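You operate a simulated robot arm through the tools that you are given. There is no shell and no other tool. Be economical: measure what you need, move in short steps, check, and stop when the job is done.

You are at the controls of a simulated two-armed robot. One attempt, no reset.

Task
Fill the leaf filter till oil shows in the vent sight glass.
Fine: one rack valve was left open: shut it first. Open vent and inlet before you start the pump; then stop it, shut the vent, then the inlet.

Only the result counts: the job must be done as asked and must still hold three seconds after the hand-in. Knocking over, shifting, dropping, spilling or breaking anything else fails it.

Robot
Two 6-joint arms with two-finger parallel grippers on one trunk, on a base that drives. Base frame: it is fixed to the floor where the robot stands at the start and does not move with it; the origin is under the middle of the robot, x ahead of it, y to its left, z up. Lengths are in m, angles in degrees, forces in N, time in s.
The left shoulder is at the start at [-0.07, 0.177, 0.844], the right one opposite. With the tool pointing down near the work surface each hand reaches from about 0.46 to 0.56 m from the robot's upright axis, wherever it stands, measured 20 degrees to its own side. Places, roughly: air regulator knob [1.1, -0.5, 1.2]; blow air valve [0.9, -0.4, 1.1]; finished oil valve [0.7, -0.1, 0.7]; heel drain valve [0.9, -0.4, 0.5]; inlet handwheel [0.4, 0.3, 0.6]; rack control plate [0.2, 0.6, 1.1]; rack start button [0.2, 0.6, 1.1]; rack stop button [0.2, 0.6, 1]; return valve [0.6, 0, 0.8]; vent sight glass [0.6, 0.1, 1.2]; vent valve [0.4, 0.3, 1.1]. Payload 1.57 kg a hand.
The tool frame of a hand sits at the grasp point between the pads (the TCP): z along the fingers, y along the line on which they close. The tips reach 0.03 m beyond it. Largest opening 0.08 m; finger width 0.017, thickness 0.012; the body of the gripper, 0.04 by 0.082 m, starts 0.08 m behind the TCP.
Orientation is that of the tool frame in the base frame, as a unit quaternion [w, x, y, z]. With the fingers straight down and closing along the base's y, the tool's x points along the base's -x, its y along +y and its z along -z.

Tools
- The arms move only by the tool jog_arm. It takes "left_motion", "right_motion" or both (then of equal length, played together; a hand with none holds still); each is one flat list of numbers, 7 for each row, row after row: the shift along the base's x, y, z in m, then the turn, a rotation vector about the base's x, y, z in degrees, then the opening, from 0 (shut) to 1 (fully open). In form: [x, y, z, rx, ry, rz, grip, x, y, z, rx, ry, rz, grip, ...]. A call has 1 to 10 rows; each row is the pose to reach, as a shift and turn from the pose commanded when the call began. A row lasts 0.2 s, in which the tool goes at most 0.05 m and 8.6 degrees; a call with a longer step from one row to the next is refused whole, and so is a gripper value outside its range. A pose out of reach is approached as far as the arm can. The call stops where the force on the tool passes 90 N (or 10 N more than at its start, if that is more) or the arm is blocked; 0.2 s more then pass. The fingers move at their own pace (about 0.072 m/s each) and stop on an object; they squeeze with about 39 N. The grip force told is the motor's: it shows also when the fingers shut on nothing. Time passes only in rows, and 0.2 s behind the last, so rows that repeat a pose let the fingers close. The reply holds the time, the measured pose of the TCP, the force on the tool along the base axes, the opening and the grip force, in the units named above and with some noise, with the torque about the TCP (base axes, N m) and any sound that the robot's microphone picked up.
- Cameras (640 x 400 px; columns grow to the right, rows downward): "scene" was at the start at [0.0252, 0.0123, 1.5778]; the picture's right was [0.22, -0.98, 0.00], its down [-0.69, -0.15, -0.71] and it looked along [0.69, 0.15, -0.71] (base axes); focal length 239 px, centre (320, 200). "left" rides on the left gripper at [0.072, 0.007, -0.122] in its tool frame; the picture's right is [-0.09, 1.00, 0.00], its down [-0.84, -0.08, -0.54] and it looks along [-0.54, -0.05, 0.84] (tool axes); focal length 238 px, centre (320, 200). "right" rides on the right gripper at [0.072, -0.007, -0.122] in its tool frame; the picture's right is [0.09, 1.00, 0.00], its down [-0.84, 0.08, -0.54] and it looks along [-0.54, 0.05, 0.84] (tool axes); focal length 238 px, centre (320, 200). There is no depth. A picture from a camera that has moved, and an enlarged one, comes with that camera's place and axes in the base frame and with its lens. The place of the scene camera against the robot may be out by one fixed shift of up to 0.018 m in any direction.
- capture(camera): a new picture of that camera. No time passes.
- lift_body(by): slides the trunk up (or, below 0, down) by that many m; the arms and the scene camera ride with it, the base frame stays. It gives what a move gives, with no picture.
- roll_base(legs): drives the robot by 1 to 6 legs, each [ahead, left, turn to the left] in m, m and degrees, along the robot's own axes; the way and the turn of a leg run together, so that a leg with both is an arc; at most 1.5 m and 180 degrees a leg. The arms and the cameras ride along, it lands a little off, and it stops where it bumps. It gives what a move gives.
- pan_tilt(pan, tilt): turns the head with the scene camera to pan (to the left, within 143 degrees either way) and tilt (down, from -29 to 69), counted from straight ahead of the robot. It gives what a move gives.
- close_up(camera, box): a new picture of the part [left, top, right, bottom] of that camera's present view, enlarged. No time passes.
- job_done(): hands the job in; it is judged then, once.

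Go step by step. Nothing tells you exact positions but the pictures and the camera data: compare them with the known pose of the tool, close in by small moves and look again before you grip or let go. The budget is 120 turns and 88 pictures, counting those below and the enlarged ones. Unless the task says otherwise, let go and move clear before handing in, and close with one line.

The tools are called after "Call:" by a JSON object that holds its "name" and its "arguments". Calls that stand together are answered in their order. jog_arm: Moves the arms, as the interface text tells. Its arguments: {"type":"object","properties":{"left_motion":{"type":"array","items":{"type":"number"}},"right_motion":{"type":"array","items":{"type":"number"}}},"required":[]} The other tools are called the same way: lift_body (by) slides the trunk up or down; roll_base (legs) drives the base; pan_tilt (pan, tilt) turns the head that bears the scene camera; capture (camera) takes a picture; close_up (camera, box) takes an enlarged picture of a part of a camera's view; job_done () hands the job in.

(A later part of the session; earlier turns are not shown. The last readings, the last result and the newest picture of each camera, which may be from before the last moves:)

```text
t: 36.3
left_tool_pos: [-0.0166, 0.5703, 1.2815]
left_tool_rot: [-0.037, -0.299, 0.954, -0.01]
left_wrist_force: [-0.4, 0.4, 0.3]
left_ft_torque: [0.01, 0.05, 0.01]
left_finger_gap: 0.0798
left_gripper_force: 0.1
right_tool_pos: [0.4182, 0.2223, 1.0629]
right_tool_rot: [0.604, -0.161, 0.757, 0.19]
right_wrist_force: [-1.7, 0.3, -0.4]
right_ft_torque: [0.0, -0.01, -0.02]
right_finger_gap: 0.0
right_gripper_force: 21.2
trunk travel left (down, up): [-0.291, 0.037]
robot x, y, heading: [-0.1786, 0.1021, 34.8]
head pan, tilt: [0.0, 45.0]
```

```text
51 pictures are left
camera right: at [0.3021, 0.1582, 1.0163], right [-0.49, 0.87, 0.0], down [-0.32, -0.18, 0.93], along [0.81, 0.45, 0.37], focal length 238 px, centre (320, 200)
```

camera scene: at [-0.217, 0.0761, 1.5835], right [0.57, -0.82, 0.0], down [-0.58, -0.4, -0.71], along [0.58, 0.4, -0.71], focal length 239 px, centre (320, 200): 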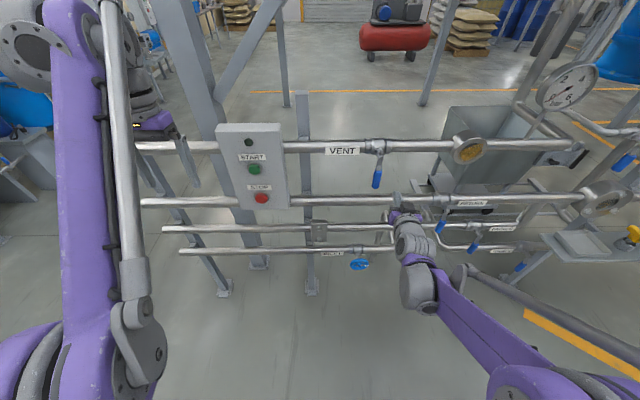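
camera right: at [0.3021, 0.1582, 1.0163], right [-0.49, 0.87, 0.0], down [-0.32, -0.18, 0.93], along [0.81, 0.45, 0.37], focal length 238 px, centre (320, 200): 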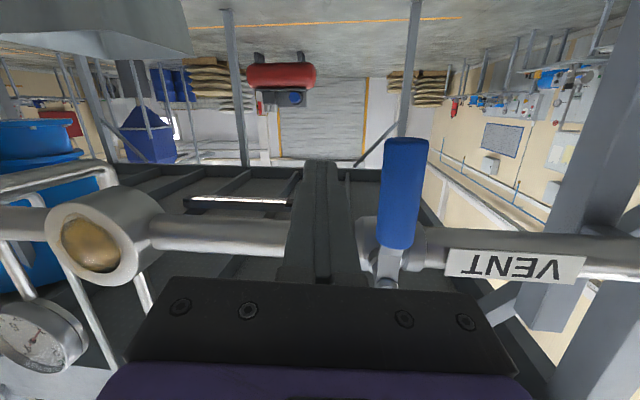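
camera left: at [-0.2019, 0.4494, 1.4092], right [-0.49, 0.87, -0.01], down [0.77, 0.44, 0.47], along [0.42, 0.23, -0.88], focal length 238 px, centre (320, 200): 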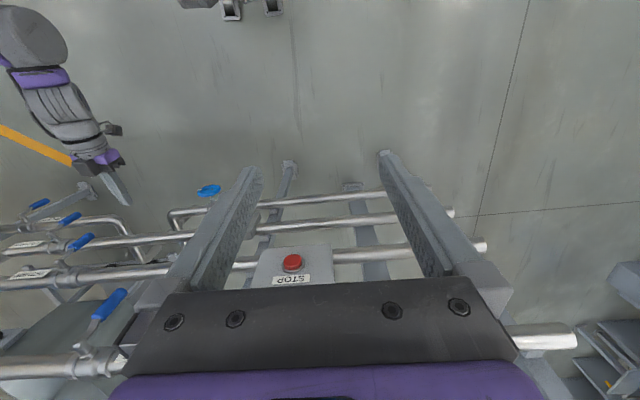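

I'm in position beside the lever. Now I'll sweep it to the left and up along its arc to open the vent.

Call:
{"name": "jog_arm", "arguments": {"right_motion": [-0.0147, 0.0275, 0.001, 0, 0, 0, 0, -0.0273, 0.0455, -0.0016, 0, 0, 0, 0, -0.0398, 0.0636, 0.0015, 0, 0, 0, 0, -0.0512, 0.08, 0.01, 0, 0, 0, 0, -0.0612, 0.0944, 0.024, 0, 0, 0, 0, -0.069, 0.1054, 0.0415, 0, 0, 0, 0, -0.0735, 0.112, 0.062, 0, 0, 0, 0, -0.0744, 0.1132, 0.069, 0, 0, 0, 0]}}

Call:
{"name": "capture", "arguments": {"camera": "right"}}

Call:
{"name": "close_up", "arguments": {"camera": "scene", "box": [290, 110, 490, 235]}}

```text
t: 36.9
left_tool_pos: [-0.0124, 0.5676, 1.2842]
left_tool_rot: [-0.039, -0.294, 0.955, -0.011]
left_wrist_force: [0.0, 0.4, -0.2]
left_ft_torque: [-0.09, -0.03, 0.01]
left_finger_gap: 0.0799
left_gripper_force: 0.0
right_tool_pos: [0.4048, 0.2483, 1.0613]
right_tool_rot: [0.594, -0.119, 0.77, 0.2]
right_wrist_force: [32.1, -32.2, 17.5]
right_ft_torque: [-0.01, -0.25, -0.44]
right_finger_gap: 0.0002
right_gripper_force: 20.8
trunk travel left (down, up): [-0.291, 0.037]
robot x, y, heading: [-0.1828, 0.097, 34.5]
head pan, tilt: [0.0, 45.0]
stopped in row 3 (right hand): the force on the tool passed its limit at 96 N (the readings are from after the stop); the commanded pose is now the measured one
```

```text
50 pictures are left
camera right: at [0.2837, 0.192, 1.016], right [-0.45, 0.89, 0.08], down [-0.28, -0.22, 0.93], along [0.85, 0.39, 0.35], focal length 238 px, centre (320, 200)
```

right: 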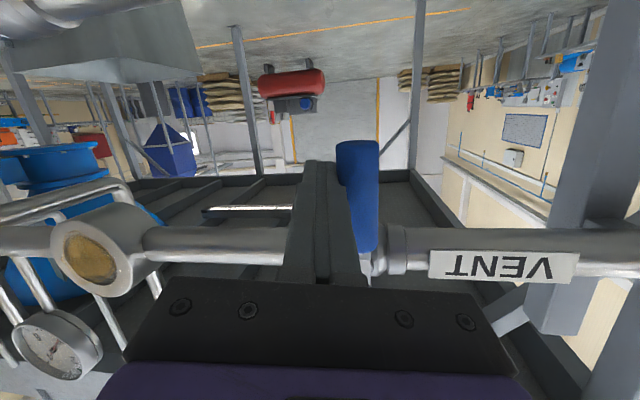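

```text
3.20 times, centred on (390, 172) of scene
camera zoom: at [-0.1595, 0.1131, 1.5835], right [0.56, -0.83, 0.0], down [-0.58, -0.4, -0.71], along [0.58, 0.4, -0.71], focal length 764 px, centre (96, 288)
```

zoom: 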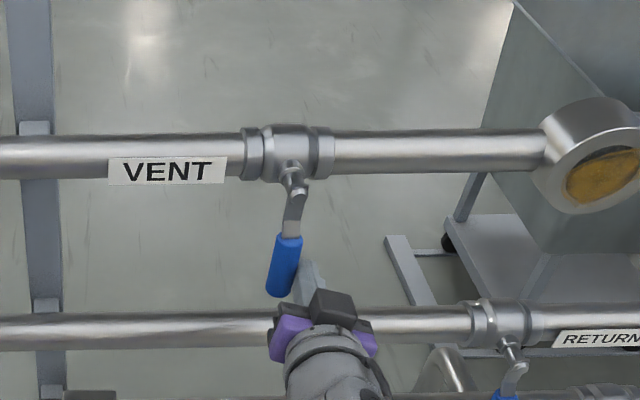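

A hard stop in that direction means the vent opens the other way. I'll back out, go around to the left side of the lever, and look.

Call:
{"name": "jog_arm", "arguments": {"right_motion": [0.008, -0.012, 0, 0, 0, 1, 0, -0.025, -0.035, 0, 0, 0, 2, 0, -0.057, -0.045, 0, 0, 0, 4, 0, -0.085, 0, 0, 0, 0, 7, 0, -0.102, 0.017, 0, 0, 0, 7, 0]}}

Call:
{"name": "capture", "arguments": {"camera": "right"}}

```text
refused: row 4 steps farther than a row can; nothing moved
```

```text
48 pictures are left
camera right: at [0.2837, 0.192, 1.016], right [-0.45, 0.89, 0.08], down [-0.28, -0.22, 0.93], along [0.85, 0.39, 0.35], focal length 238 px, centre (320, 200)
```

right: 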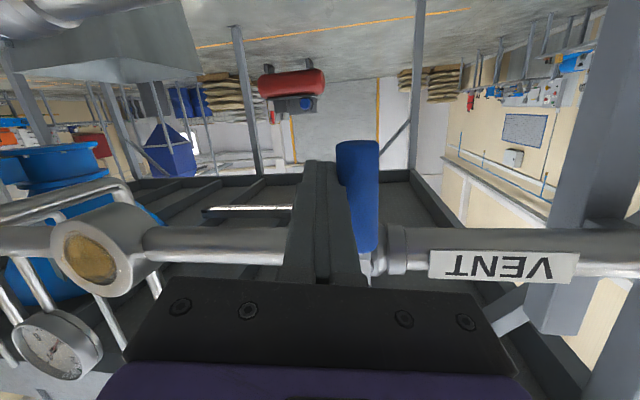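

One step was too long, so I'll resend it in smaller steps.

Call:
{"name": "jog_arm", "arguments": {"right_motion": [0.008, -0.012, 0, 0, 0, 1, 0, -0.022, -0.033, 0, 0, 0, 2, 0, -0.055, -0.048, 0, 0, 0, 4, 0, -0.075, -0.02, 0, 0, 0, 5, 0, -0.09, 0.005, 0, 0, 0, 7, 0, -0.1, 0.018, 0, 0, 0, 7, 0]}}

Call:
{"name": "capture", "arguments": {"camera": "right"}}

```text
t: 38.3
left_tool_pos: [-0.0139, 0.5694, 1.283]
left_tool_rot: [-0.037, -0.296, 0.954, -0.011]
left_wrist_force: [1.1, 0.1, -0.5]
left_ft_torque: [-0.04, 0.02, -0.01]
left_finger_gap: 0.0798
left_gripper_force: 0.1
right_tool_pos: [0.3014, 0.2753, 1.061]
right_tool_rot: [0.579, -0.171, 0.759, 0.244]
right_wrist_force: [0.7, -1.0, 0.6]
right_ft_torque: [0.0, 0.01, 0.01]
right_finger_gap: 0.0
right_gripper_force: 21.3
trunk travel left (down, up): [-0.291, 0.037]
robot x, y, heading: [-0.1813, 0.0975, 34.6]
head pan, tilt: [0.0, 45.0]
```

```text
47 pictures are left
camera right: at [0.188, 0.2026, 1.0167], right [-0.56, 0.82, 0.08], down [-0.25, -0.26, 0.93], along [0.79, 0.51, 0.35], focal length 238 px, centre (320, 200)
```

right: 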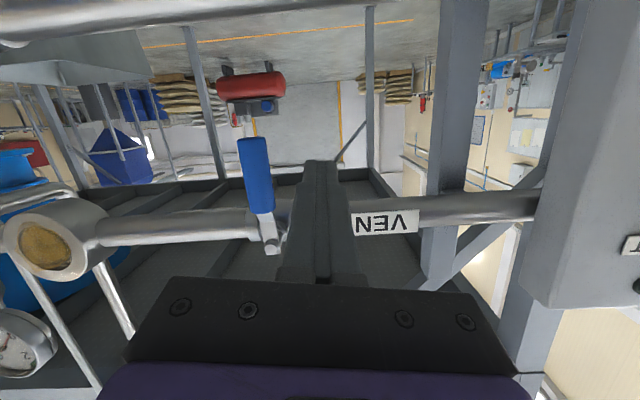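

The hand is now to the left of the lever. I'll move in and sweep it right and up.

Call:
{"name": "jog_arm", "arguments": {"right_motion": [0.028, 0.0194, 0, 0, 0, 0, 0, 0.056, 0.039, 0, 0, 0, 0, 0, 0.0788, 0.0062, 0.003, 0, 0, 0, 0, 0.0914, -0.0119, 0, 0, 0, 0, 0, 0.104, -0.03, 0.0035, 0, 0, 0, 0, 0.1154, -0.0464, 0.012, 0, 0, 0, 0, 0.1254, -0.0608, 0.026, 0, 0, 0, 0, 0.1331, -0.0718, 0.0435, 0, 0, 0, 0, 0.1377, -0.0784, 0.064, 0, 0, 0, 0, 0.1385, -0.0796, 0.071, 0, 0, 0, 0]}}

Call:
{"name": "capture", "arguments": {"camera": "right"}}

Call:
{"name": "close_up", "arguments": {"camera": "scene", "box": [290, 110, 490, 235]}}

```text
t: 40.5
left_tool_pos: [-0.0139, 0.569, 1.2822]
left_tool_rot: [-0.038, -0.297, 0.954, -0.01]
left_wrist_force: [-0.2, -0.1, -1.4]
left_ft_torque: [0.0, -0.02, 0.01]
left_finger_gap: 0.0801
left_gripper_force: 0.0
right_tool_pos: [0.4391, 0.1945, 1.1317]
right_tool_rot: [0.579, -0.172, 0.759, 0.243]
right_wrist_force: [-2.2, 0.1, -7.4]
right_ft_torque: [-0.13, 0.0, 0.04]
right_finger_gap: 0.0001
right_gripper_force: 21.2
trunk travel left (down, up): [-0.291, 0.037]
robot x, y, heading: [-0.1821, 0.0993, 34.6]
head pan, tilt: [0.0, 45.0]
```

```text
46 pictures are left
camera right: at [0.327, 0.1213, 1.0867], right [-0.57, 0.82, 0.08], down [-0.25, -0.26, 0.93], along [0.79, 0.51, 0.35], focal length 238 px, centre (320, 200)
```

right: 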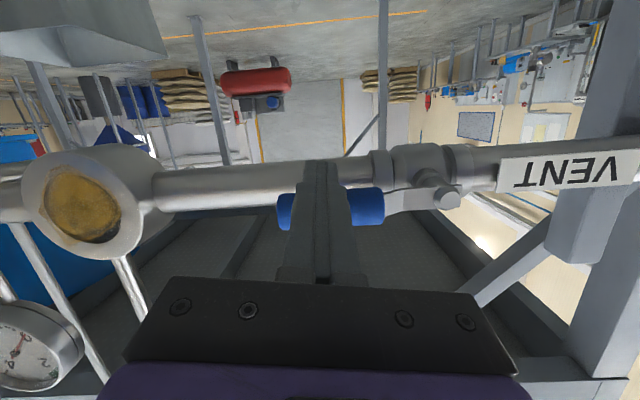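

```text
3.20 times, centred on (390, 172) of scene
camera zoom: at [-0.1595, 0.1141, 1.5835], right [0.57, -0.82, 0.0], down [-0.58, -0.4, -0.71], along [0.58, 0.4, -0.71], focal length 764 px, centre (96, 288)
```

zoom: 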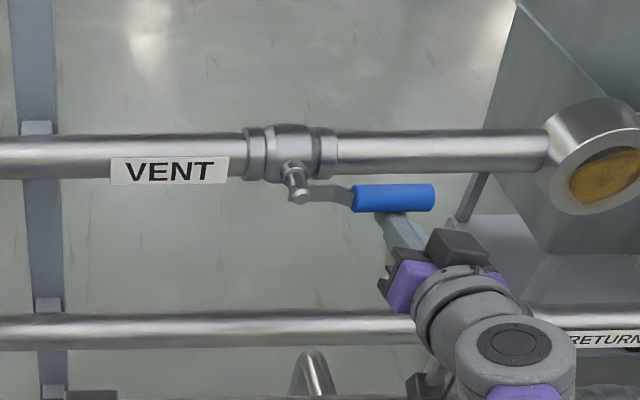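

The lever now lies along the pipe. I'll nudge it up slightly to find the stop.

Call:
{"name": "jog_arm", "arguments": {"right_motion": [0, 0, 0.006, 0, 0, 0, 0, 0, 0, 0.012, 0, 0, 0, 0]}}

Call:
{"name": "close_up", "arguments": {"camera": "scene", "box": [290, 110, 490, 235]}}

```text
t: 41.0
left_tool_pos: [-0.0088, 0.5695, 1.2815]
left_tool_rot: [-0.04, -0.297, 0.954, -0.011]
left_wrist_force: [0.0, -0.4, -0.2]
left_ft_torque: [0.01, 0.01, 0.0]
left_finger_gap: 0.0797
left_gripper_force: 0.0
right_tool_pos: [0.4406, 0.1949, 1.1321]
right_tool_rot: [0.576, -0.179, 0.76, 0.242]
right_wrist_force: [-2.1, -5.1, -58.0]
right_ft_torque: [-0.64, 0.31, -0.21]
right_finger_gap: 0.0
right_gripper_force: 20.8
trunk travel left (down, up): [-0.291, 0.037]
robot x, y, heading: [-0.178, 0.097, 34.5]
head pan, tilt: [0.0, 45.0]
stopped in row 2 (right hand): the force on the tool passed its limit at 101 N (the readings are from after the stop); the commanded pose is now the measured one
```

```text
3.20 times, centred on (390, 172) of scene
camera zoom: at [-0.1541, 0.1145, 1.5833], right [0.57, -0.82, 0.0], down [-0.59, -0.4, -0.7], along [0.58, 0.4, -0.71], focal length 764 px, centre (96, 288)
```

zoom: 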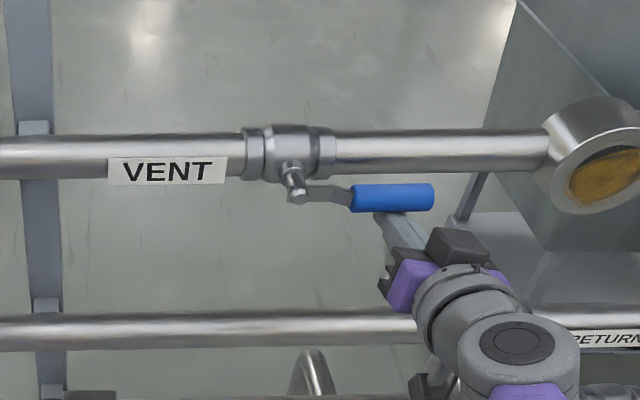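

The vent is open against its stop. Next I'll retract the right hand and lower the trunk for the inlet wheel.

Call:
{"name": "jog_arm", "arguments": {"right_motion": [0, 0, -0.03, 0, 0, 0, 0, -0.035, -0.02, -0.04, 0, 0, 0, 0, -0.07, -0.045, -0.05, 0, 0, 0, 0, -0.11, -0.06, -0.06, 0, 0, 0, 0, -0.14, -0.05, -0.08, 0, 0, 0, 0]}}

Call:
{"name": "lift_body", "arguments": {"by": -0.28}}

Call:
{"name": "capture", "arguments": {"camera": "scene"}}

```text
t: 42.2
left_tool_pos: [-0.0146, 0.5687, 1.2831]
left_tool_rot: [-0.038, -0.296, 0.954, -0.011]
left_wrist_force: [-0.9, 1.0, -0.4]
left_ft_torque: [0.02, -0.01, 0.02]
left_finger_gap: 0.08
left_gripper_force: 0.0
right_tool_pos: [0.2955, 0.1416, 1.0546]
right_tool_rot: [0.578, -0.178, 0.758, 0.243]
right_wrist_force: [-0.6, 0.2, -0.2]
right_ft_torque: [0.03, -0.04, -0.01]
right_finger_gap: 0.0
right_gripper_force: 21.5
trunk travel left (down, up): [-0.291, 0.037]
robot x, y, heading: [-0.1793, 0.0955, 34.6]
head pan, tilt: [0.0, 45.0]
```

```text
t: 45.0
left_tool_pos: [-0.0137, 0.5683, 1.0034]
left_tool_rot: [-0.038, -0.296, 0.954, -0.011]
left_wrist_force: [-0.7, 0.7, -0.2]
left_ft_torque: [0.0, 0.0, 0.02]
left_finger_gap: 0.0801
left_gripper_force: 0.0
right_tool_pos: [0.2961, 0.1447, 0.7764]
right_tool_rot: [0.579, -0.177, 0.758, 0.243]
right_wrist_force: [-0.5, 0.3, 0.6]
right_ft_torque: [0.01, -0.01, 0.01]
right_finger_gap: 0.0
right_gripper_force: 21.7
trunk travel left (down, up): [-0.011, 0.317]
robot x, y, heading: [-0.1805, 0.0976, 34.7]
head pan, tilt: [0.0, 45.0]
```

```text
43 pictures are left
camera scene: at [-0.1189, 0.1424, 1.2953], right [0.57, -0.82, 0.0], down [-0.58, -0.4, -0.71], along [0.58, 0.4, -0.71], focal length 239 px, centre (320, 200)
```

scene: 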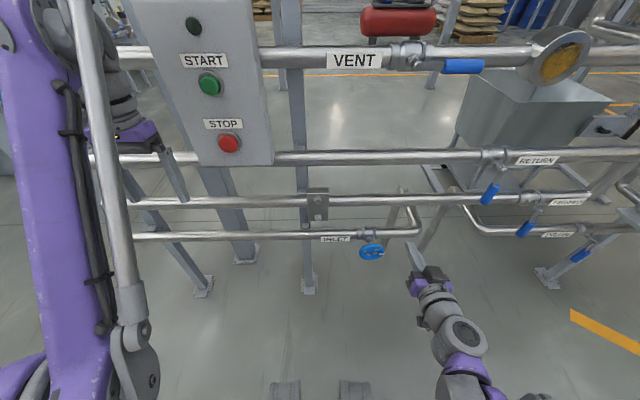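

I'll zoom in on the wheel for its spoke layout before putting a finger in.

Call:
{"name": "close_up", "arguments": {"camera": "scene", "box": [344, 226, 408, 276]}}

Call:
{"name": "jog_arm", "arguments": {"right_motion": [-0.003, 0.005, -0.04, -4.4, 6.3, 0, 0, -0.006, 0.009, -0.08, -8.8, 12.6, 0, 0, -0.009, 0.014, -0.1, -13.1, 18.9, 0, 0]}}

Call:
{"name": "capture", "arguments": {"camera": "right"}}

```text
8.00 times, centred on (376, 251) of scene
camera zoom: at [-0.1189, 0.1424, 1.2953], right [0.57, -0.82, 0.0], down [-0.58, -0.4, -0.71], along [0.58, 0.4, -0.71], focal length 1911 px, centre (-128, -208)
```

zoom: 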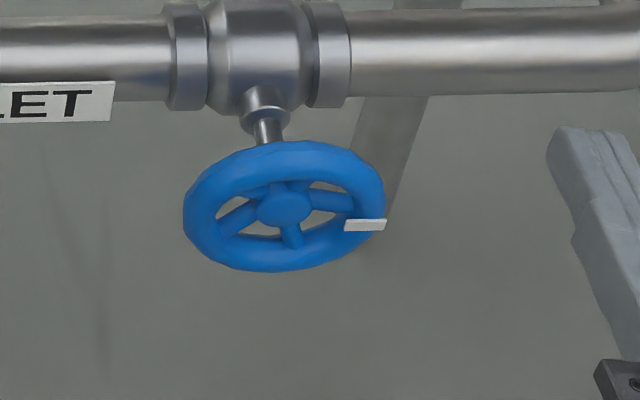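

```text
t: 45.9
left_tool_pos: [-0.0131, 0.5688, 1.0035]
left_tool_rot: [-0.038, -0.296, 0.954, -0.012]
left_wrist_force: [-1.8, -0.3, -0.2]
left_ft_torque: [-0.02, -0.02, 0.02]
left_finger_gap: 0.0799
left_gripper_force: 0.1
right_tool_pos: [0.2877, 0.1575, 0.6747]
right_tool_rot: [0.422, -0.199, 0.866, 0.18]
right_wrist_force: [1.0, 0.0, -0.3]
right_ft_torque: [0.02, 0.05, -0.01]
right_finger_gap: 0.0
right_gripper_force: 21.1
trunk travel left (down, up): [-0.011, 0.317]
robot x, y, heading: [-0.1856, 0.0946, 34.6]
head pan, tilt: [0.0, 45.0]
```

```text
41 pictures are left
camera right: at [0.1702, 0.0799, 0.6869], right [-0.55, 0.83, 0.07], down [0.08, -0.03, 1.0], along [0.83, 0.55, -0.05], focal length 238 px, centre (320, 200)
```

right: 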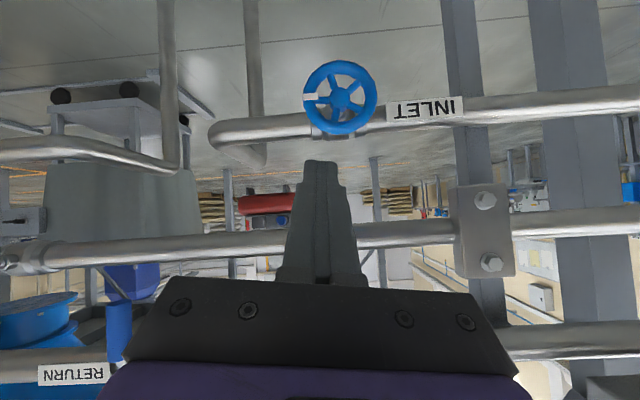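

The wheel looks to have about five spokes. I'll zoom in to choose a gap for one finger to use like a crank.

Call:
{"name": "close_up", "arguments": {"camera": "right", "box": [280, 50, 408, 150]}}

```text
4.00 times, centred on (344, 100) of right
camera zoom: at [0.1702, 0.0799, 0.6869], right [-0.55, 0.83, 0.07], down [0.08, -0.03, 1.0], along [0.83, 0.55, -0.05], focal length 953 px, centre (224, 600)
```

zoom: 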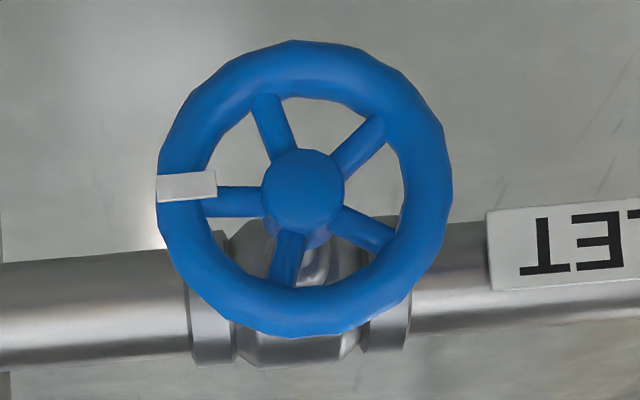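

One finger won't fit reliably between five spokes. I'll instead pinch the rim front-to-back from above with the fingers pointing down, and turn it in strokes. First step is to point the right hand down, up and clear of the wheel.

Call:
{"name": "jog_arm", "arguments": {"right_motion": [0, 0, 0.02, -4.5, 6.5, 0, 0, 0, 0, 0.04, -9, 13, 0, 0, 0, 0, 0.05, -13.5, 19.5, 0, 0, 0, 0, 0.05, -18, 26, 0, 0, 0, 0, 0.05, -22.5, 32.5, 0, 0, 0, 0, 0.05, -27, 39, 0, 0, 0, 0, 0.05, -31.3, 45.2, 0, 0]}}

Call:
{"name": "roll_base", "arguments": {"legs": [[0.04, 0, 0]]}}

Call:
{"name": "capture", "arguments": {"camera": "right"}}

```text
t: 47.5
left_tool_pos: [-0.0124, 0.5681, 1.0025]
left_tool_rot: [-0.037, -0.297, 0.954, -0.011]
left_wrist_force: [-1.3, -0.1, 0.8]
left_ft_torque: [-0.02, -0.02, 0.0]
left_finger_gap: 0.0799
left_gripper_force: 0.1
right_tool_pos: [0.2871, 0.1581, 0.7263]
right_tool_rot: [-0.008, -0.219, 0.976, 0.007]
right_wrist_force: [-0.3, -0.7, 0.4]
right_ft_torque: [0.01, 0.01, 0.01]
right_finger_gap: 0.0002
right_gripper_force: 21.3
trunk travel left (down, up): [-0.011, 0.317]
robot x, y, heading: [-0.1772, 0.0947, 34.4]
head pan, tilt: [0.0, 45.0]
```

```text
t: 48.3
left_tool_pos: [0.0187, 0.5917, 1.0031]
left_tool_rot: [-0.037, -0.297, 0.954, -0.011]
left_wrist_force: [0.5, 0.6, 0.4]
left_ft_torque: [0.02, 0.01, 0.03]
left_finger_gap: 0.08
left_gripper_force: 0.0
right_tool_pos: [0.3217, 0.1804, 0.7271]
right_tool_rot: [-0.008, -0.219, 0.976, 0.008]
right_wrist_force: [-0.6, 0.1, -0.6]
right_ft_torque: [0.02, 0.03, 0.02]
right_finger_gap: 0.0
right_gripper_force: 20.8
trunk travel left (down, up): [-0.011, 0.317]
robot x, y, heading: [-0.1503, 0.1198, 34.4]
head pan, tilt: [0.0, 45.0]
```

```text
39 pictures are left
camera right: at [0.2607, 0.1436, 0.8493], right [-0.51, 0.86, 0.02], down [0.73, 0.42, 0.53], along [0.45, 0.29, -0.84], focal length 238 px, centre (320, 200)
```

right: 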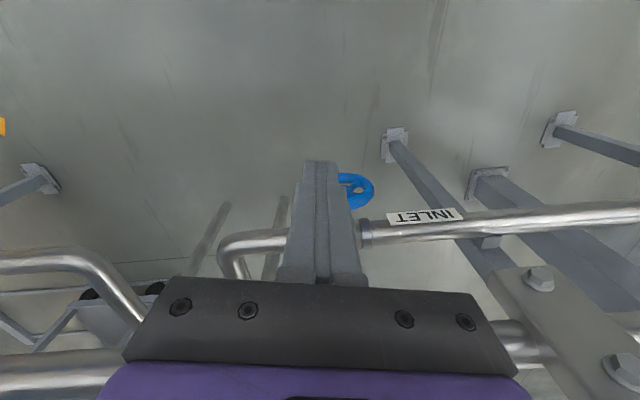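

The hand points down. I'll yaw it so the fingers close front-to-back across the rim, open partway, and check the view.

Call:
{"name": "jog_arm", "arguments": {"right_motion": [0, 0, 0, 0, 0, -8.1, 0.6, 0, 0, 0, 0, 0, -16.2, 0.6, 0, 0, 0, 0, 0, -24.3, 0.6, 0, 0, 0, 0, 0, -32.4, 0.6, 0, 0, 0, 0, 0, -40.5, 0.6, 0, 0, 0, 0, 0, -48.6, 0.6, 0, 0, 0, 0, 0, -56.7, 0.6, 0, 0, 0, 0, 0, -64.8, 0.6, 0, 0, 0, 0, 0, -72.9, 0.6, 0, 0, 0, 0, 0, -81, 0.6]}}

Call:
{"name": "capture", "arguments": {"camera": "right"}}

Call:
{"name": "capture", "arguments": {"camera": "scene"}}

```text
t: 50.5
left_tool_pos: [0.02, 0.5914, 1.0021]
left_tool_rot: [-0.037, -0.296, 0.954, -0.011]
left_wrist_force: [0.3, 0.8, -0.2]
left_ft_torque: [-0.02, 0.01, -0.01]
left_finger_gap: 0.0798
left_gripper_force: 0.1
right_tool_pos: [0.3192, 0.1812, 0.7274]
right_tool_rot: [0.001, 0.468, 0.884, 0.011]
right_wrist_force: [0.6, 0.3, 0.0]
right_ft_torque: [0.02, -0.02, 0.02]
right_finger_gap: 0.0481
right_gripper_force: 0.0
trunk travel left (down, up): [-0.011, 0.317]
robot x, y, heading: [-0.1444, 0.1168, 34.5]
head pan, tilt: [0.0, 45.0]
```

```text
38 pictures are left
camera right: at [0.2732, 0.2355, 0.8493], right [0.77, 0.64, 0.02], down [0.53, -0.66, 0.54], along [0.35, -0.4, -0.84], focal length 238 px, centre (320, 200)
```

right: 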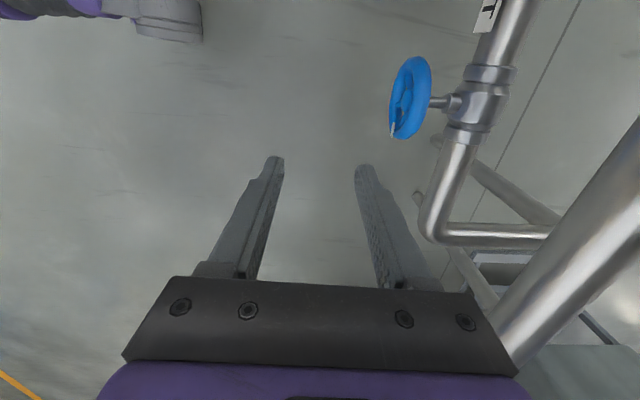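

```text
37 pictures are left
camera scene: at [-0.086, 0.165, 1.2952], right [0.57, -0.82, 0.0], down [-0.58, -0.4, -0.71], along [0.58, 0.4, -0.71], focal length 239 px, centre (320, 200)
```

scene: 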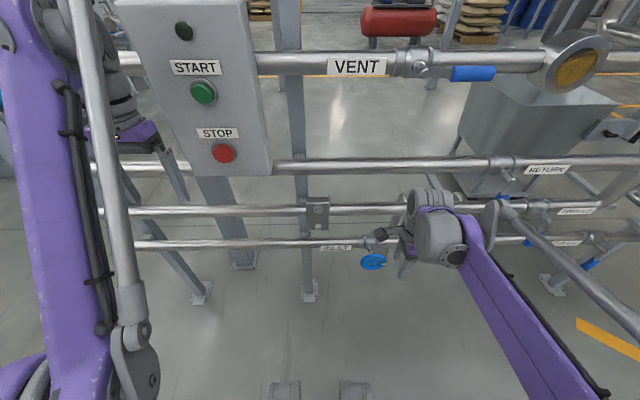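

From the side the wheel is at n≈0.47 and lateral ≈0. I'll move the hand above it and check before lowering.

Call:
{"name": "jog_arm", "arguments": {"right_motion": [0.023, 0.029, 0, 0, 0, 0, 0.6, 0.046, 0.058, 0, 0, 0, 0, 0.6, 0.068, 0.086, 0, 0, 0, 0, 0.6]}}

Call:
{"name": "capture", "arguments": {"camera": "right"}}

```text
t: 51.3
left_tool_pos: [0.0197, 0.5912, 1.0024]
left_tool_rot: [-0.038, -0.297, 0.954, -0.01]
left_wrist_force: [-0.3, -0.9, 0.0]
left_ft_torque: [0.01, 0.02, 0.01]
left_finger_gap: 0.0802
left_gripper_force: 0.1
right_tool_pos: [0.3868, 0.266, 0.7269]
right_tool_rot: [0.0, 0.467, 0.884, 0.011]
right_wrist_force: [-0.5, 0.4, 0.0]
right_ft_torque: [0.02, -0.01, -0.02]
right_finger_gap: 0.0481
right_gripper_force: 0.0
trunk travel left (down, up): [-0.011, 0.317]
robot x, y, heading: [-0.1454, 0.1239, 34.6]
head pan, tilt: [0.0, 45.0]
```

```text
36 pictures are left
camera right: at [0.3404, 0.321, 0.8493], right [0.77, 0.64, 0.02], down [0.53, -0.66, 0.54], along [0.35, -0.4, -0.84], focal length 238 px, centre (320, 200)
```

right: 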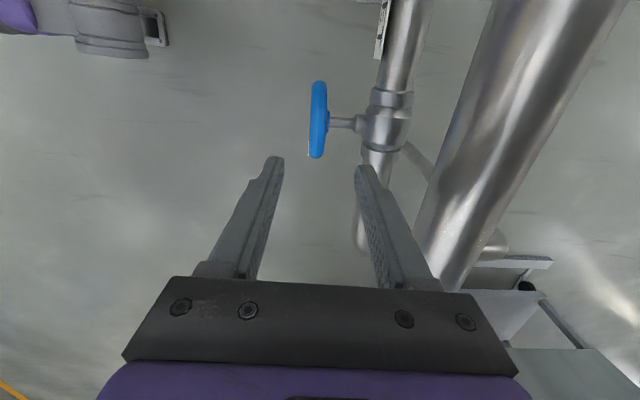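

The hand is centred over the wheel. I'll lower it 0.127 m and look.

Call:
{"name": "jog_arm", "arguments": {"right_motion": [0, 0.001, -0.032, 0, 0, 0, 0.6, 0, 0.001, -0.064, 0, 0, 0, 0.6, 0, 0.001, -0.096, 0, 0, 0, 0.6, 0, 0.001, -0.127, 0, 0, 0, 0.6]}}

Call:
{"name": "capture", "arguments": {"camera": "right"}}

```text
t: 52.3
left_tool_pos: [0.0187, 0.5917, 1.0029]
left_tool_rot: [-0.038, -0.297, 0.954, -0.011]
left_wrist_force: [-0.2, 0.2, -0.8]
left_ft_torque: [0.03, 0.0, -0.02]
left_finger_gap: 0.08
left_gripper_force: 0.0
right_tool_pos: [0.3862, 0.2662, 0.5983]
right_tool_rot: [0.002, 0.467, 0.884, 0.01]
right_wrist_force: [-1.5, -0.2, 0.5]
right_ft_torque: [-0.01, -0.01, 0.0]
right_finger_gap: 0.0482
right_gripper_force: 0.0
trunk travel left (down, up): [-0.011, 0.317]
robot x, y, heading: [-0.1479, 0.1214, 34.5]
head pan, tilt: [0.0, 45.0]
```

```text
35 pictures are left
camera right: at [0.3398, 0.3201, 0.7218], right [0.77, 0.64, 0.02], down [0.53, -0.66, 0.54], along [0.35, -0.4, -0.84], focal length 238 px, centre (320, 200)
```

right: 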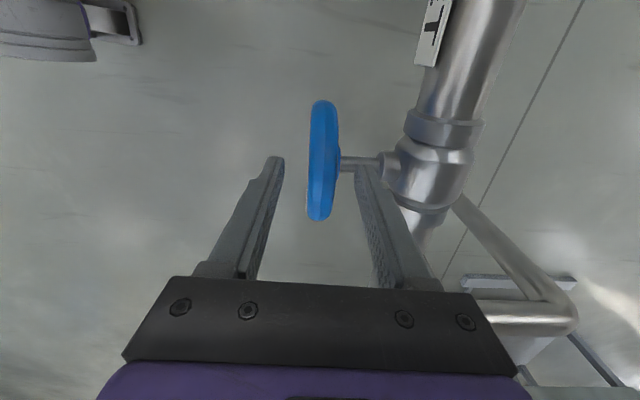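

The rim sits between the fingers at the right depth, so I'll close on it.

Call:
{"name": "jog_arm", "arguments": {"right_motion": [0, 0, 0, 0, 0, 0, 0.05, 0, 0, 0, 0, 0, 0, 0.05, 0, 0, 0, 0, 0, 0, 0.05]}}

Call:
{"name": "capture", "arguments": {"camera": "right"}}

```text
t: 53.1
left_tool_pos: [0.0187, 0.5915, 1.0026]
left_tool_rot: [-0.038, -0.296, 0.954, -0.011]
left_wrist_force: [-0.4, -0.2, 0.5]
left_ft_torque: [0.01, 0.0, 0.03]
left_finger_gap: 0.08
left_gripper_force: 0.0
right_tool_pos: [0.3864, 0.2658, 0.5992]
right_tool_rot: [0.0, 0.466, 0.885, 0.011]
right_wrist_force: [12.4, 8.7, 2.6]
right_ft_torque: [-0.39, 0.42, 0.55]
right_finger_gap: 0.0183
right_gripper_force: 33.1
trunk travel left (down, up): [-0.011, 0.317]
robot x, y, heading: [-0.1482, 0.1197, 34.5]
head pan, tilt: [0.0, 45.0]
```

```text
34 pictures are left
camera right: at [0.3406, 0.3207, 0.7219], right [0.77, 0.64, 0.02], down [0.53, -0.66, 0.54], along [0.36, -0.4, -0.84], focal length 238 px, centre (320, 200)
```

right: 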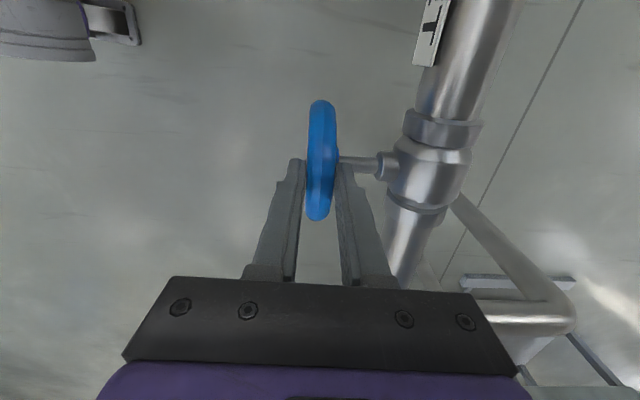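

The rim is gripped (18 mm). I'll try a 40° counter-clockwise stroke, so the top of the wheel moves left.

Call:
{"name": "jog_arm", "arguments": {"right_motion": [-0.0024, 0.0068, -0.0005, -6.58, -4.55, 0, 0.05, -0.0063, 0.0124, -0.0019, -13.15, -9.1, 0, 0.05, -0.01, 0.0178, -0.0043, -19.7, -13.66, 0, 0.05, -0.0135, 0.0229, -0.0076, -26.3, -18.2, 0, 0.05, -0.0167, 0.0275, -0.0117, -32.9, -22.8, 0, 0.05]}}

Call:
{"name": "capture", "arguments": {"camera": "right"}}

Call:
{"name": "close_up", "arguments": {"camera": "scene", "box": [340, 230, 420, 290]}}

```text
t: 54.3
left_tool_pos: [0.0184, 0.5893, 1.0037]
left_tool_rot: [-0.037, -0.296, 0.954, -0.01]
left_wrist_force: [-0.4, 0.2, -0.7]
left_ft_torque: [0.01, -0.04, -0.03]
left_finger_gap: 0.0801
left_gripper_force: 0.0
right_tool_pos: [0.3702, 0.2917, 0.5893]
right_tool_rot: [0.302, 0.439, 0.833, -0.15]
right_wrist_force: [-27.8, -30.3, -21.4]
right_ft_torque: [-0.21, 0.95, -0.04]
right_finger_gap: 0.0183
right_gripper_force: 32.1
trunk travel left (down, up): [-0.011, 0.317]
robot x, y, heading: [-0.1451, 0.1193, 34.5]
head pan, tilt: [0.0, 45.0]
```

```text
33 pictures are left
camera right: at [0.2882, 0.398, 0.6368], right [0.78, 0.63, -0.04], down [0.22, -0.21, 0.95], along [0.59, -0.75, -0.31], focal length 238 px, centre (320, 200)
```

right: 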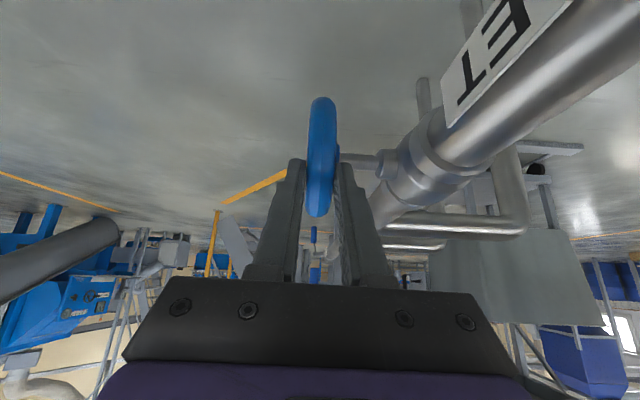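

```text
6.67 times, centred on (380, 260) of scene
camera zoom: at [-0.0867, 0.1628, 1.2954], right [0.57, -0.82, 0.0], down [-0.58, -0.4, -0.71], along [0.58, 0.4, -0.71], focal length 1593 px, centre (-80, -200)
```

zoom: 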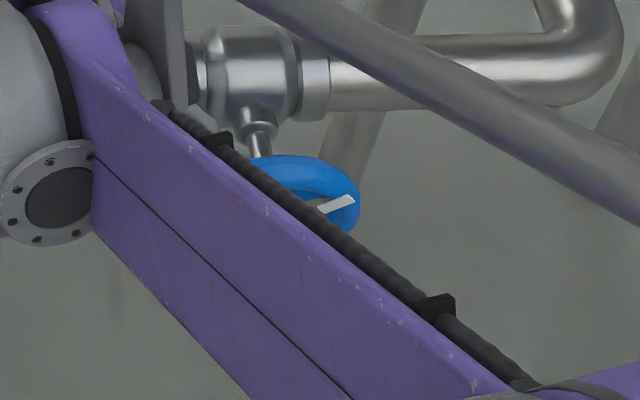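

The marker shows the wheel turned about 40° CCW with no slip. I'll continue the stroke to 64° and then open the fingers.

Call:
{"name": "jog_arm", "arguments": {"right_motion": [-0.0062, 0.0019, -0.0048, -6.58, -4.55, 0, 0.05, -0.0086, 0.0054, -0.0103, -13.15, -9.1, 0, 0.05, -0.0106, 0.0082, -0.0164, -19.7, -13.66, 0, 0.05, -0.0106, 0.0082, -0.0164, -19.7, -13.66, 0, 0.05]}}

```text
t: 55.3
left_tool_pos: [0.0198, 0.5901, 1.0033]
left_tool_rot: [-0.038, -0.296, 0.954, -0.011]
left_wrist_force: [0.8, 0.4, 0.2]
left_ft_torque: [0.02, 0.04, -0.04]
left_finger_gap: 0.0801
left_gripper_force: 0.1
right_tool_pos: [0.3612, 0.3023, 0.5703]
right_tool_rot: [0.471, 0.392, 0.755, -0.234]
right_wrist_force: [-2.6, -23.2, -16.1]
right_ft_torque: [-0.08, 0.75, -0.13]
right_finger_gap: 0.018
right_gripper_force: 32.5
trunk travel left (down, up): [-0.011, 0.317]
robot x, y, heading: [-0.147, 0.1206, 34.6]
head pan, tilt: [0.0, 45.0]
```

That went smoothly and there's no stop yet. I'll extend the stroke to 88°, then open.

Call:
{"name": "jog_arm", "arguments": {"right_motion": [-0.0015, 0.0022, -0.0064, -6.58, -4.55, 0, 0.05, -0.0024, 0.0035, -0.0132, -13.15, -9.1, 0, 0.05, -0.0029, 0.0042, -0.0202, -19.7, -13.66, 0, 0.05, -0.0029, 0.0042, -0.0202, -19.7, -13.66, 0, 0.05]}}

Call:
{"name": "capture", "arguments": {"camera": "scene"}}

```text
t: 56.3
left_tool_pos: [0.0204, 0.5906, 1.0035]
left_tool_rot: [-0.038, -0.296, 0.954, -0.011]
left_wrist_force: [-0.7, 0.1, 1.0]
left_ft_torque: [0.03, 0.03, 0.01]
left_finger_gap: 0.0801
left_gripper_force: 0.0
right_tool_pos: [0.3583, 0.3058, 0.5522]
right_tool_rot: [0.616, 0.331, 0.643, -0.312]
right_wrist_force: [16.0, -13.8, -7.1]
right_ft_torque: [-0.03, 0.56, -0.07]
right_finger_gap: 0.0177
right_gripper_force: 32.6
trunk travel left (down, up): [-0.011, 0.317]
robot x, y, heading: [-0.1472, 0.1199, 34.4]
head pan, tilt: [0.0, 45.0]
```

```text
31 pictures are left
camera scene: at [-0.0843, 0.1643, 1.2952], right [0.57, -0.82, 0.0], down [-0.58, -0.4, -0.71], along [0.58, 0.4, -0.71], focal length 239 px, centre (320, 200)
```

scene: 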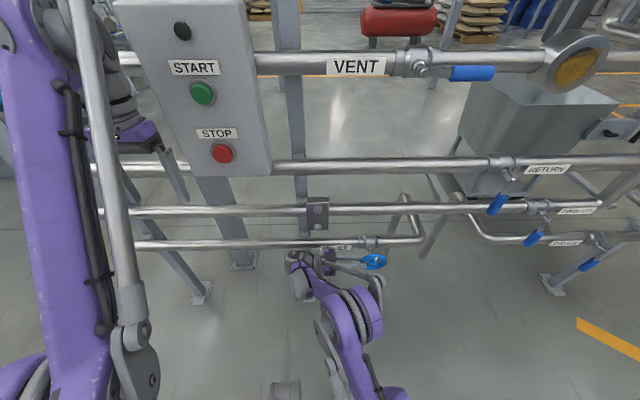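

The arm copes well and the marker keeps turning. I'll continue to about 112° and then open.

Call:
{"name": "jog_arm", "arguments": {"right_motion": [0.0002, -0.0002, -0.007, -6.58, -4.55, 0, 0.05, 0.0009, -0.0012, -0.0138, -13.15, -9.1, 0, 0.05, 0.002, -0.003, -0.0204, -19.7, -13.66, 0, 0.05, 0.002, -0.003, -0.0204, -19.7, -13.66, 0, 0.05]}}

```text
t: 57.3
left_tool_pos: [0.0201, 0.5913, 1.001]
left_tool_rot: [-0.038, -0.297, 0.954, -0.011]
left_wrist_force: [0.1, -0.1, -0.3]
left_ft_torque: [0.0, -0.01, 0.0]
left_finger_gap: 0.0801
left_gripper_force: 0.0
right_tool_pos: [0.36, 0.3054, 0.5313]
right_tool_rot: [0.736, 0.255, 0.503, -0.375]
right_wrist_force: [13.9, -5.9, -12.3]
right_ft_torque: [0.8, 0.4, -0.05]
right_finger_gap: 0.0179
right_gripper_force: 32.5
trunk travel left (down, up): [-0.011, 0.317]
robot x, y, heading: [-0.1477, 0.1193, 34.2]
head pan, tilt: [0.0, 45.0]
```

Still smooth, so I'll continue to 136°.

Call:
{"name": "jog_arm", "arguments": {"right_motion": [0.0018, -0.0025, -0.0063, -6.58, -4.55, 0, 0.05, 0.004, -0.0058, -0.0121, -13.15, -9.1, 0, 0.05, 0.0067, -0.0096, -0.0173, -19.7, -13.66, 0, 0.05, 0.0067, -0.0096, -0.0173, -19.7, -13.66, 0, 0.05]}}

Call:
{"name": "capture", "arguments": {"camera": "scene"}}

```text
t: 58.3
left_tool_pos: [0.0207, 0.593, 1.0004]
left_tool_rot: [-0.038, -0.297, 0.954, -0.013]
left_wrist_force: [0.0, -0.7, -0.2]
left_ft_torque: [0.01, 0.01, -0.04]
left_finger_gap: 0.0802
left_gripper_force: 0.1
right_tool_pos: [0.3612, 0.2867, 0.5394]
right_tool_rot: [0.824, 0.164, 0.34, -0.422]
right_wrist_force: [24.6, 34.3, -0.3]
right_ft_torque: [0.24, -0.42, 0.07]
right_finger_gap: 0.0393
right_gripper_force: 19.8
right hand out of reach, approached as far as the arm can: row 2, 3, 4
trunk travel left (down, up): [-0.011, 0.317]
robot x, y, heading: [-0.1494, 0.1197, 34.6]
head pan, tilt: [0.0, 45.0]
```

```text
30 pictures are left
camera scene: at [-0.0842, 0.1677, 1.2951], right [0.57, -0.82, 0.0], down [-0.58, -0.4, -0.71], along [0.58, 0.4, -0.71], focal length 239 px, centre (320, 200)
```

scene: 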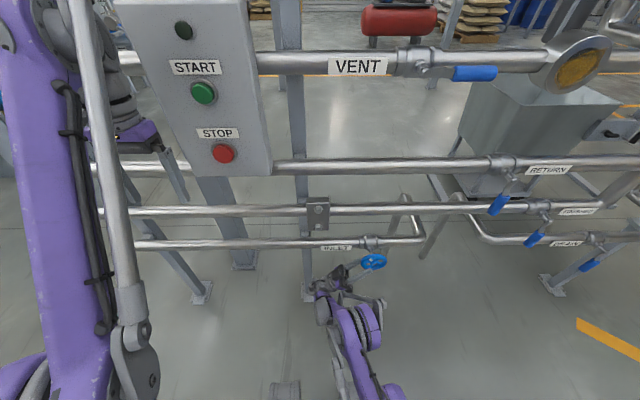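

The grip slipped at the reach limit (gap 39 mm). I'll open the fingers, pull straight back from the wheel, and look at the marker.

Call:
{"name": "jog_arm", "arguments": {"right_motion": [0, 0, 0, 0, 0, 0, 0.8, 0, 0, 0, 0, 0, 0, 0.8, -0.013, 0.017, -0.021, 0, 0, 0, 0.8, -0.025, 0.033, -0.043, 0, 0, 0, 0.8]}}

Call:
{"name": "close_up", "arguments": {"camera": "scene", "box": [330, 230, 426, 290]}}

Call:
{"name": "capture", "arguments": {"camera": "right"}}

```text
t: 59.3
left_tool_pos: [0.0218, 0.5918, 1.0015]
left_tool_rot: [-0.039, -0.297, 0.954, -0.012]
left_wrist_force: [-0.2, -0.3, -0.3]
left_ft_torque: [-0.01, 0.0, -0.01]
left_finger_gap: 0.0799
left_gripper_force: 0.0
right_tool_pos: [0.3262, 0.2992, 0.5344]
right_tool_rot: [0.822, 0.166, 0.341, -0.424]
right_wrist_force: [31.8, 8.9, 1.8]
right_ft_torque: [-0.04, 0.2, 0.19]
right_finger_gap: 0.08
right_gripper_force: 8.7
right hand out of reach, approached as far as the arm can: row 3, 4
trunk travel left (down, up): [-0.011, 0.317]
robot x, y, heading: [-0.1466, 0.1186, 34.5]
head pan, tilt: [0.0, 45.0]
```

```text
6.67 times, centred on (378, 260) of scene
camera zoom: at [-0.0832, 0.1659, 1.295], right [0.57, -0.82, 0.0], down [-0.58, -0.4, -0.71], along [0.58, 0.4, -0.71], focal length 1593 px, centre (-67, -200)
```

zoom: 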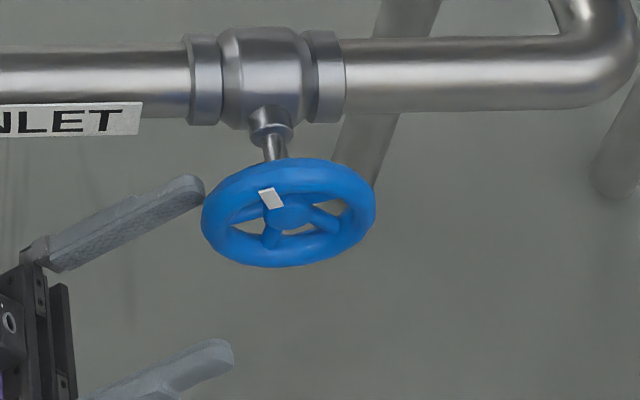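

```text
28 pictures are left
camera right: at [0.299, 0.3223, 0.3981], right [0.84, 0.53, -0.08], down [-0.51, 0.84, 0.2], along [0.18, -0.13, 0.98], focal length 238 px, centre (320, 200)
```

right: 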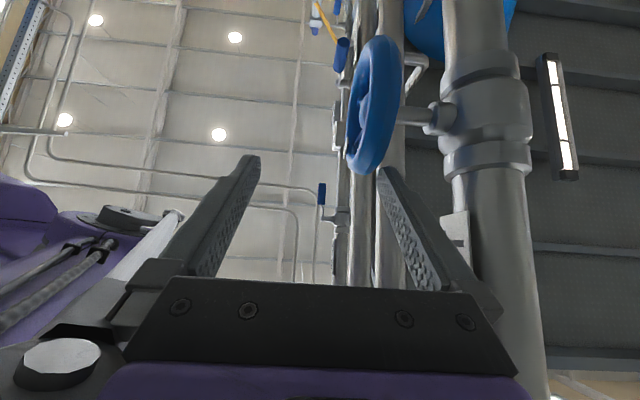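

The marker turned from 3 o'clock to just past 12, about 110°. I'll move the hand clear to the left and rotate it back.

Call:
{"name": "jog_arm", "arguments": {"right_motion": [0.002, 0.004, 0.02, 0, 0, 0, 0.8, -0.006, 0.018, 0.04, 0, 0, 0, 0.8, -0.015, 0.039, 0.06, 6.6, 4.5, 0, 0.8, -0.015, 0.039, 0.07, 13.2, 9.1, 0, 0.8, -0.015, 0.039, 0.08, 19.7, 13.7, 0, 0.8, -0.015, 0.039, 0.09, 26.3, 18.2, 0, 0.8, -0.015, 0.039, 0.11, 32.9, 22.8, 0, 0.8, -0.015, 0.039, 0.13, 39.5, 27.3, 0, 0.8, -0.015, 0.039, 0.15, 46, 31.8, 0, 0.8, -0.015, 0.039, 0.17, 52.6, 36.4, 0, 0.8]}}

Call:
{"name": "capture", "arguments": {"camera": "right"}}

```text
t: 61.5
left_tool_pos: [0.0197, 0.5913, 1.0025]
left_tool_rot: [-0.039, -0.296, 0.954, -0.011]
left_wrist_force: [-0.2, -0.4, -0.5]
left_ft_torque: [0.03, 0.02, -0.01]
left_finger_gap: 0.0799
left_gripper_force: 0.1
right_tool_pos: [0.3089, 0.3391, 0.7067]
right_tool_rot: [0.521, 0.375, 0.721, -0.261]
right_wrist_force: [-0.4, 0.6, -0.7]
right_ft_torque: [0.02, 0.0, -0.01]
right_finger_gap: 0.064
right_gripper_force: 0.0
right hand out of reach, approached as far as the arm can: row 3, 4, 5, 6, 7, 8, 9
trunk travel left (down, up): [-0.011, 0.317]
robot x, y, heading: [-0.146, 0.1186, 34.3]
head pan, tilt: [0.0, 45.0]
```

```text
27 pictures are left
camera right: at [0.2242, 0.4487, 0.6783], right [0.79, 0.6, -0.07], down [-0.09, 0.24, 0.97], along [0.6, -0.76, 0.24], focal length 238 px, centre (320, 200)
```

right: 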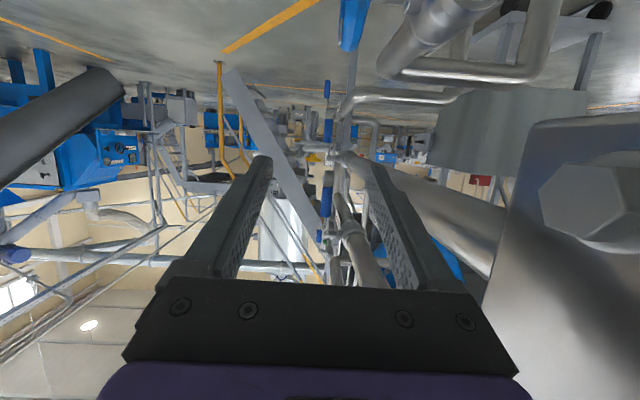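

Now I'll swing the open hand over the top to the right side of the wheel for a long next stroke.

Call:
{"name": "jog_arm", "arguments": {"right_motion": [0.0074, -0.0107, 0.002, 6.58, 4.55, 0, 0.7, 0.0148, -0.0214, 0.004, 13.15, 9.1, 0, 0.7, 0.0222, -0.0321, 0.006, 19.7, 13.66, 0, 0.7, 0.0296, -0.0428, 0.008, 26.3, 18.2, 0, 0.7, 0.037, -0.0535, 0.01, 32.9, 22.8, 0, 0.7, 0.0444, -0.0642, 0.012, 39.5, 27.3, 0, 0.7, 0.0518, -0.0749, 0.014, 46.0, 31.9, 0, 0.7, 0.0592, -0.0856, 0.016, 52.6, 36.4, 0, 0.7, 0.0666, -0.0963, 0.018, 59.2, 41.0, 0, 0.7, 0.074, -0.107, 0.02, 65.8, 45.5, 0, 0.7]}}

Call:
{"name": "jog_arm", "arguments": {"right_motion": [0.0082, -0.0078, -0.0161, 6.58, 4.55, 0, 0.7, 0.0165, -0.0156, -0.0322, 13.15, 9.1, 0, 0.7, 0.0247, -0.0234, -0.0483, 19.7, 13.66, 0, 0.7, 0.033, -0.0312, -0.0644, 26.3, 18.2, 0, 0.7, 0.0412, -0.039, -0.0805, 32.9, 22.8, 0, 0.7, 0.0494, -0.0468, -0.0966, 39.5, 27.3, 0, 0.7, 0.0577, -0.0546, -0.1127, 46.0, 31.9, 0, 0.7, 0.066, -0.0624, -0.1288, 52.6, 36.4, 0, 0.7, 0.0742, -0.0703, -0.145, 59.2, 41.0, 0, 0.7]}}

Call:
{"name": "capture", "arguments": {"camera": "right"}}

```text
t: 63.7
left_tool_pos: [0.019, 0.5899, 1.0036]
left_tool_rot: [-0.038, -0.295, 0.955, -0.012]
left_wrist_force: [-0.1, 0.4, 0.0]
left_ft_torque: [-0.04, -0.05, 0.02]
left_finger_gap: 0.0797
left_gripper_force: 0.1
right_tool_pos: [0.3825, 0.231, 0.7254]
right_tool_rot: [-0.062, 0.466, 0.881, 0.044]
right_wrist_force: [0.4, 0.4, 0.4]
right_ft_torque: [-0.02, 0.0, 0.01]
right_finger_gap: 0.056
right_gripper_force: 0.0
trunk travel left (down, up): [-0.011, 0.317]
robot x, y, heading: [-0.1473, 0.1217, 34.7]
head pan, tilt: [0.0, 45.0]
```

```text
t: 65.7
left_tool_pos: [0.0203, 0.5912, 1.002]
left_tool_rot: [-0.038, -0.297, 0.954, -0.011]
left_wrist_force: [0.0, 0.6, -0.4]
left_ft_torque: [-0.05, -0.02, -0.01]
left_finger_gap: 0.0799
left_gripper_force: 0.0
right_tool_pos: [0.4575, 0.1769, 0.5786]
right_tool_rot: [-0.567, 0.366, 0.67, 0.308]
right_wrist_force: [-0.1, 0.2, -0.3]
right_ft_torque: [0.01, -0.01, -0.01]
right_finger_gap: 0.0559
right_gripper_force: 0.1
right hand out of reach, approached as far as the arm can: row 9
trunk travel left (down, up): [-0.011, 0.317]
robot x, y, heading: [-0.1485, 0.1191, 34.8]
head pan, tilt: [0.0, 45.0]
```

```text
26 pictures are left
camera right: at [0.5118, 0.0836, 0.6693], right [0.83, 0.55, 0.09], down [0.43, -0.53, -0.74], along [-0.36, 0.65, -0.67], focal length 238 px, centre (320, 200)
```

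right: 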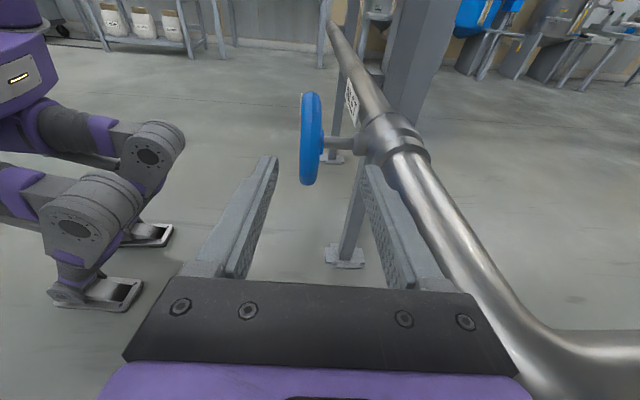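

The hand is to the right of the wheel with the rim between the open fingers. I'll move in to the rim and close.

Call:
{"name": "jog_arm", "arguments": {"right_motion": [-0.014, 0.022, -0.008, 0, 0, 0, 0.7, -0.028, 0.044, -0.015, 0, 0, 0, 0.7, -0.042, 0.066, -0.023, 0, 0, 0, 0.7, -0.042, 0.066, -0.023, 0, 0, 0, 0.05, -0.042, 0.066, -0.023, 0, 0, 0, 0.05, -0.042, 0.066, -0.023, 0, 0, 0, 0.05]}}

Call:
{"name": "capture", "arguments": {"camera": "right"}}

```text
t: 67.1
left_tool_pos: [0.0209, 0.5889, 1.0039]
left_tool_rot: [-0.039, -0.297, 0.954, -0.011]
left_wrist_force: [-0.4, -0.5, -0.9]
left_ft_torque: [-0.01, 0.0, 0.03]
left_finger_gap: 0.0802
left_gripper_force: 0.0
right_tool_pos: [0.4179, 0.2391, 0.5554]
right_tool_rot: [-0.57, 0.363, 0.67, 0.305]
right_wrist_force: [17.0, -39.8, 3.9]
right_ft_torque: [0.06, -0.23, -0.16]
right_finger_gap: 0.0337
right_gripper_force: 16.6
trunk travel left (down, up): [-0.011, 0.317]
robot x, y, heading: [-0.1465, 0.1184, 34.3]
head pan, tilt: [0.0, 45.0]
```

```text
25 pictures are left
camera right: at [0.4722, 0.1439, 0.6459], right [0.82, 0.56, 0.09], down [0.43, -0.52, -0.74], along [-0.37, 0.65, -0.67], focal length 238 px, centre (320, 200)
```

right: 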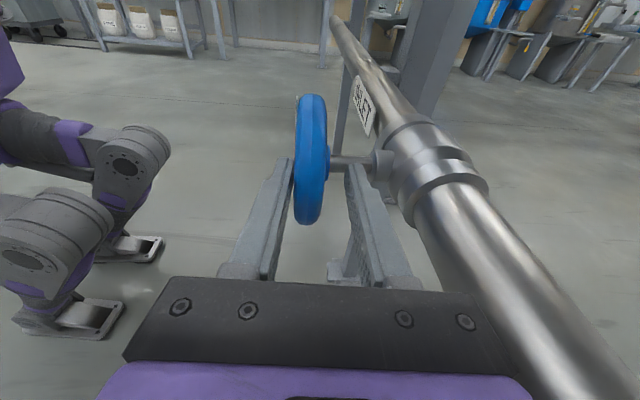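

The fingers are in about 1 cm too deep and are catching the hub. I'll open, back out slightly, re-centre, and close again.

Call:
{"name": "jog_arm", "arguments": {"right_motion": [0, 0, 0, 0, 0, 0, 0.7, 0, 0, 0, 0, 0, 0, 0.7, -0.0006, -0.015, 0, 0, 0, 0, 0.7, -0.0006, -0.015, 0, 0, 0, 0, 0.05, -0.0006, -0.015, 0, 0, 0, 0, 0.05, -0.0006, -0.015, 0, 0, 0, 0, 0.05, -0.0006, -0.015, 0, 0, 0, 0, 0.05]}}

```text
t: 68.7
left_tool_pos: [0.0188, 0.5928, 1.0016]
left_tool_rot: [-0.038, -0.297, 0.954, -0.011]
left_wrist_force: [0.3, -0.3, 0.8]
left_ft_torque: [0.01, 0.0, 0.01]
left_finger_gap: 0.0802
left_gripper_force: 0.1
right_tool_pos: [0.4129, 0.2309, 0.5565]
right_tool_rot: [-0.571, 0.361, 0.672, 0.304]
right_wrist_force: [-5.1, 25.5, -1.5]
right_ft_torque: [0.27, -0.23, 1.11]
right_finger_gap: 0.0191
right_gripper_force: 32.8
trunk travel left (down, up): [-0.011, 0.317]
robot x, y, heading: [-0.1469, 0.1243, 34.7]
head pan, tilt: [0.0, 45.0]
```

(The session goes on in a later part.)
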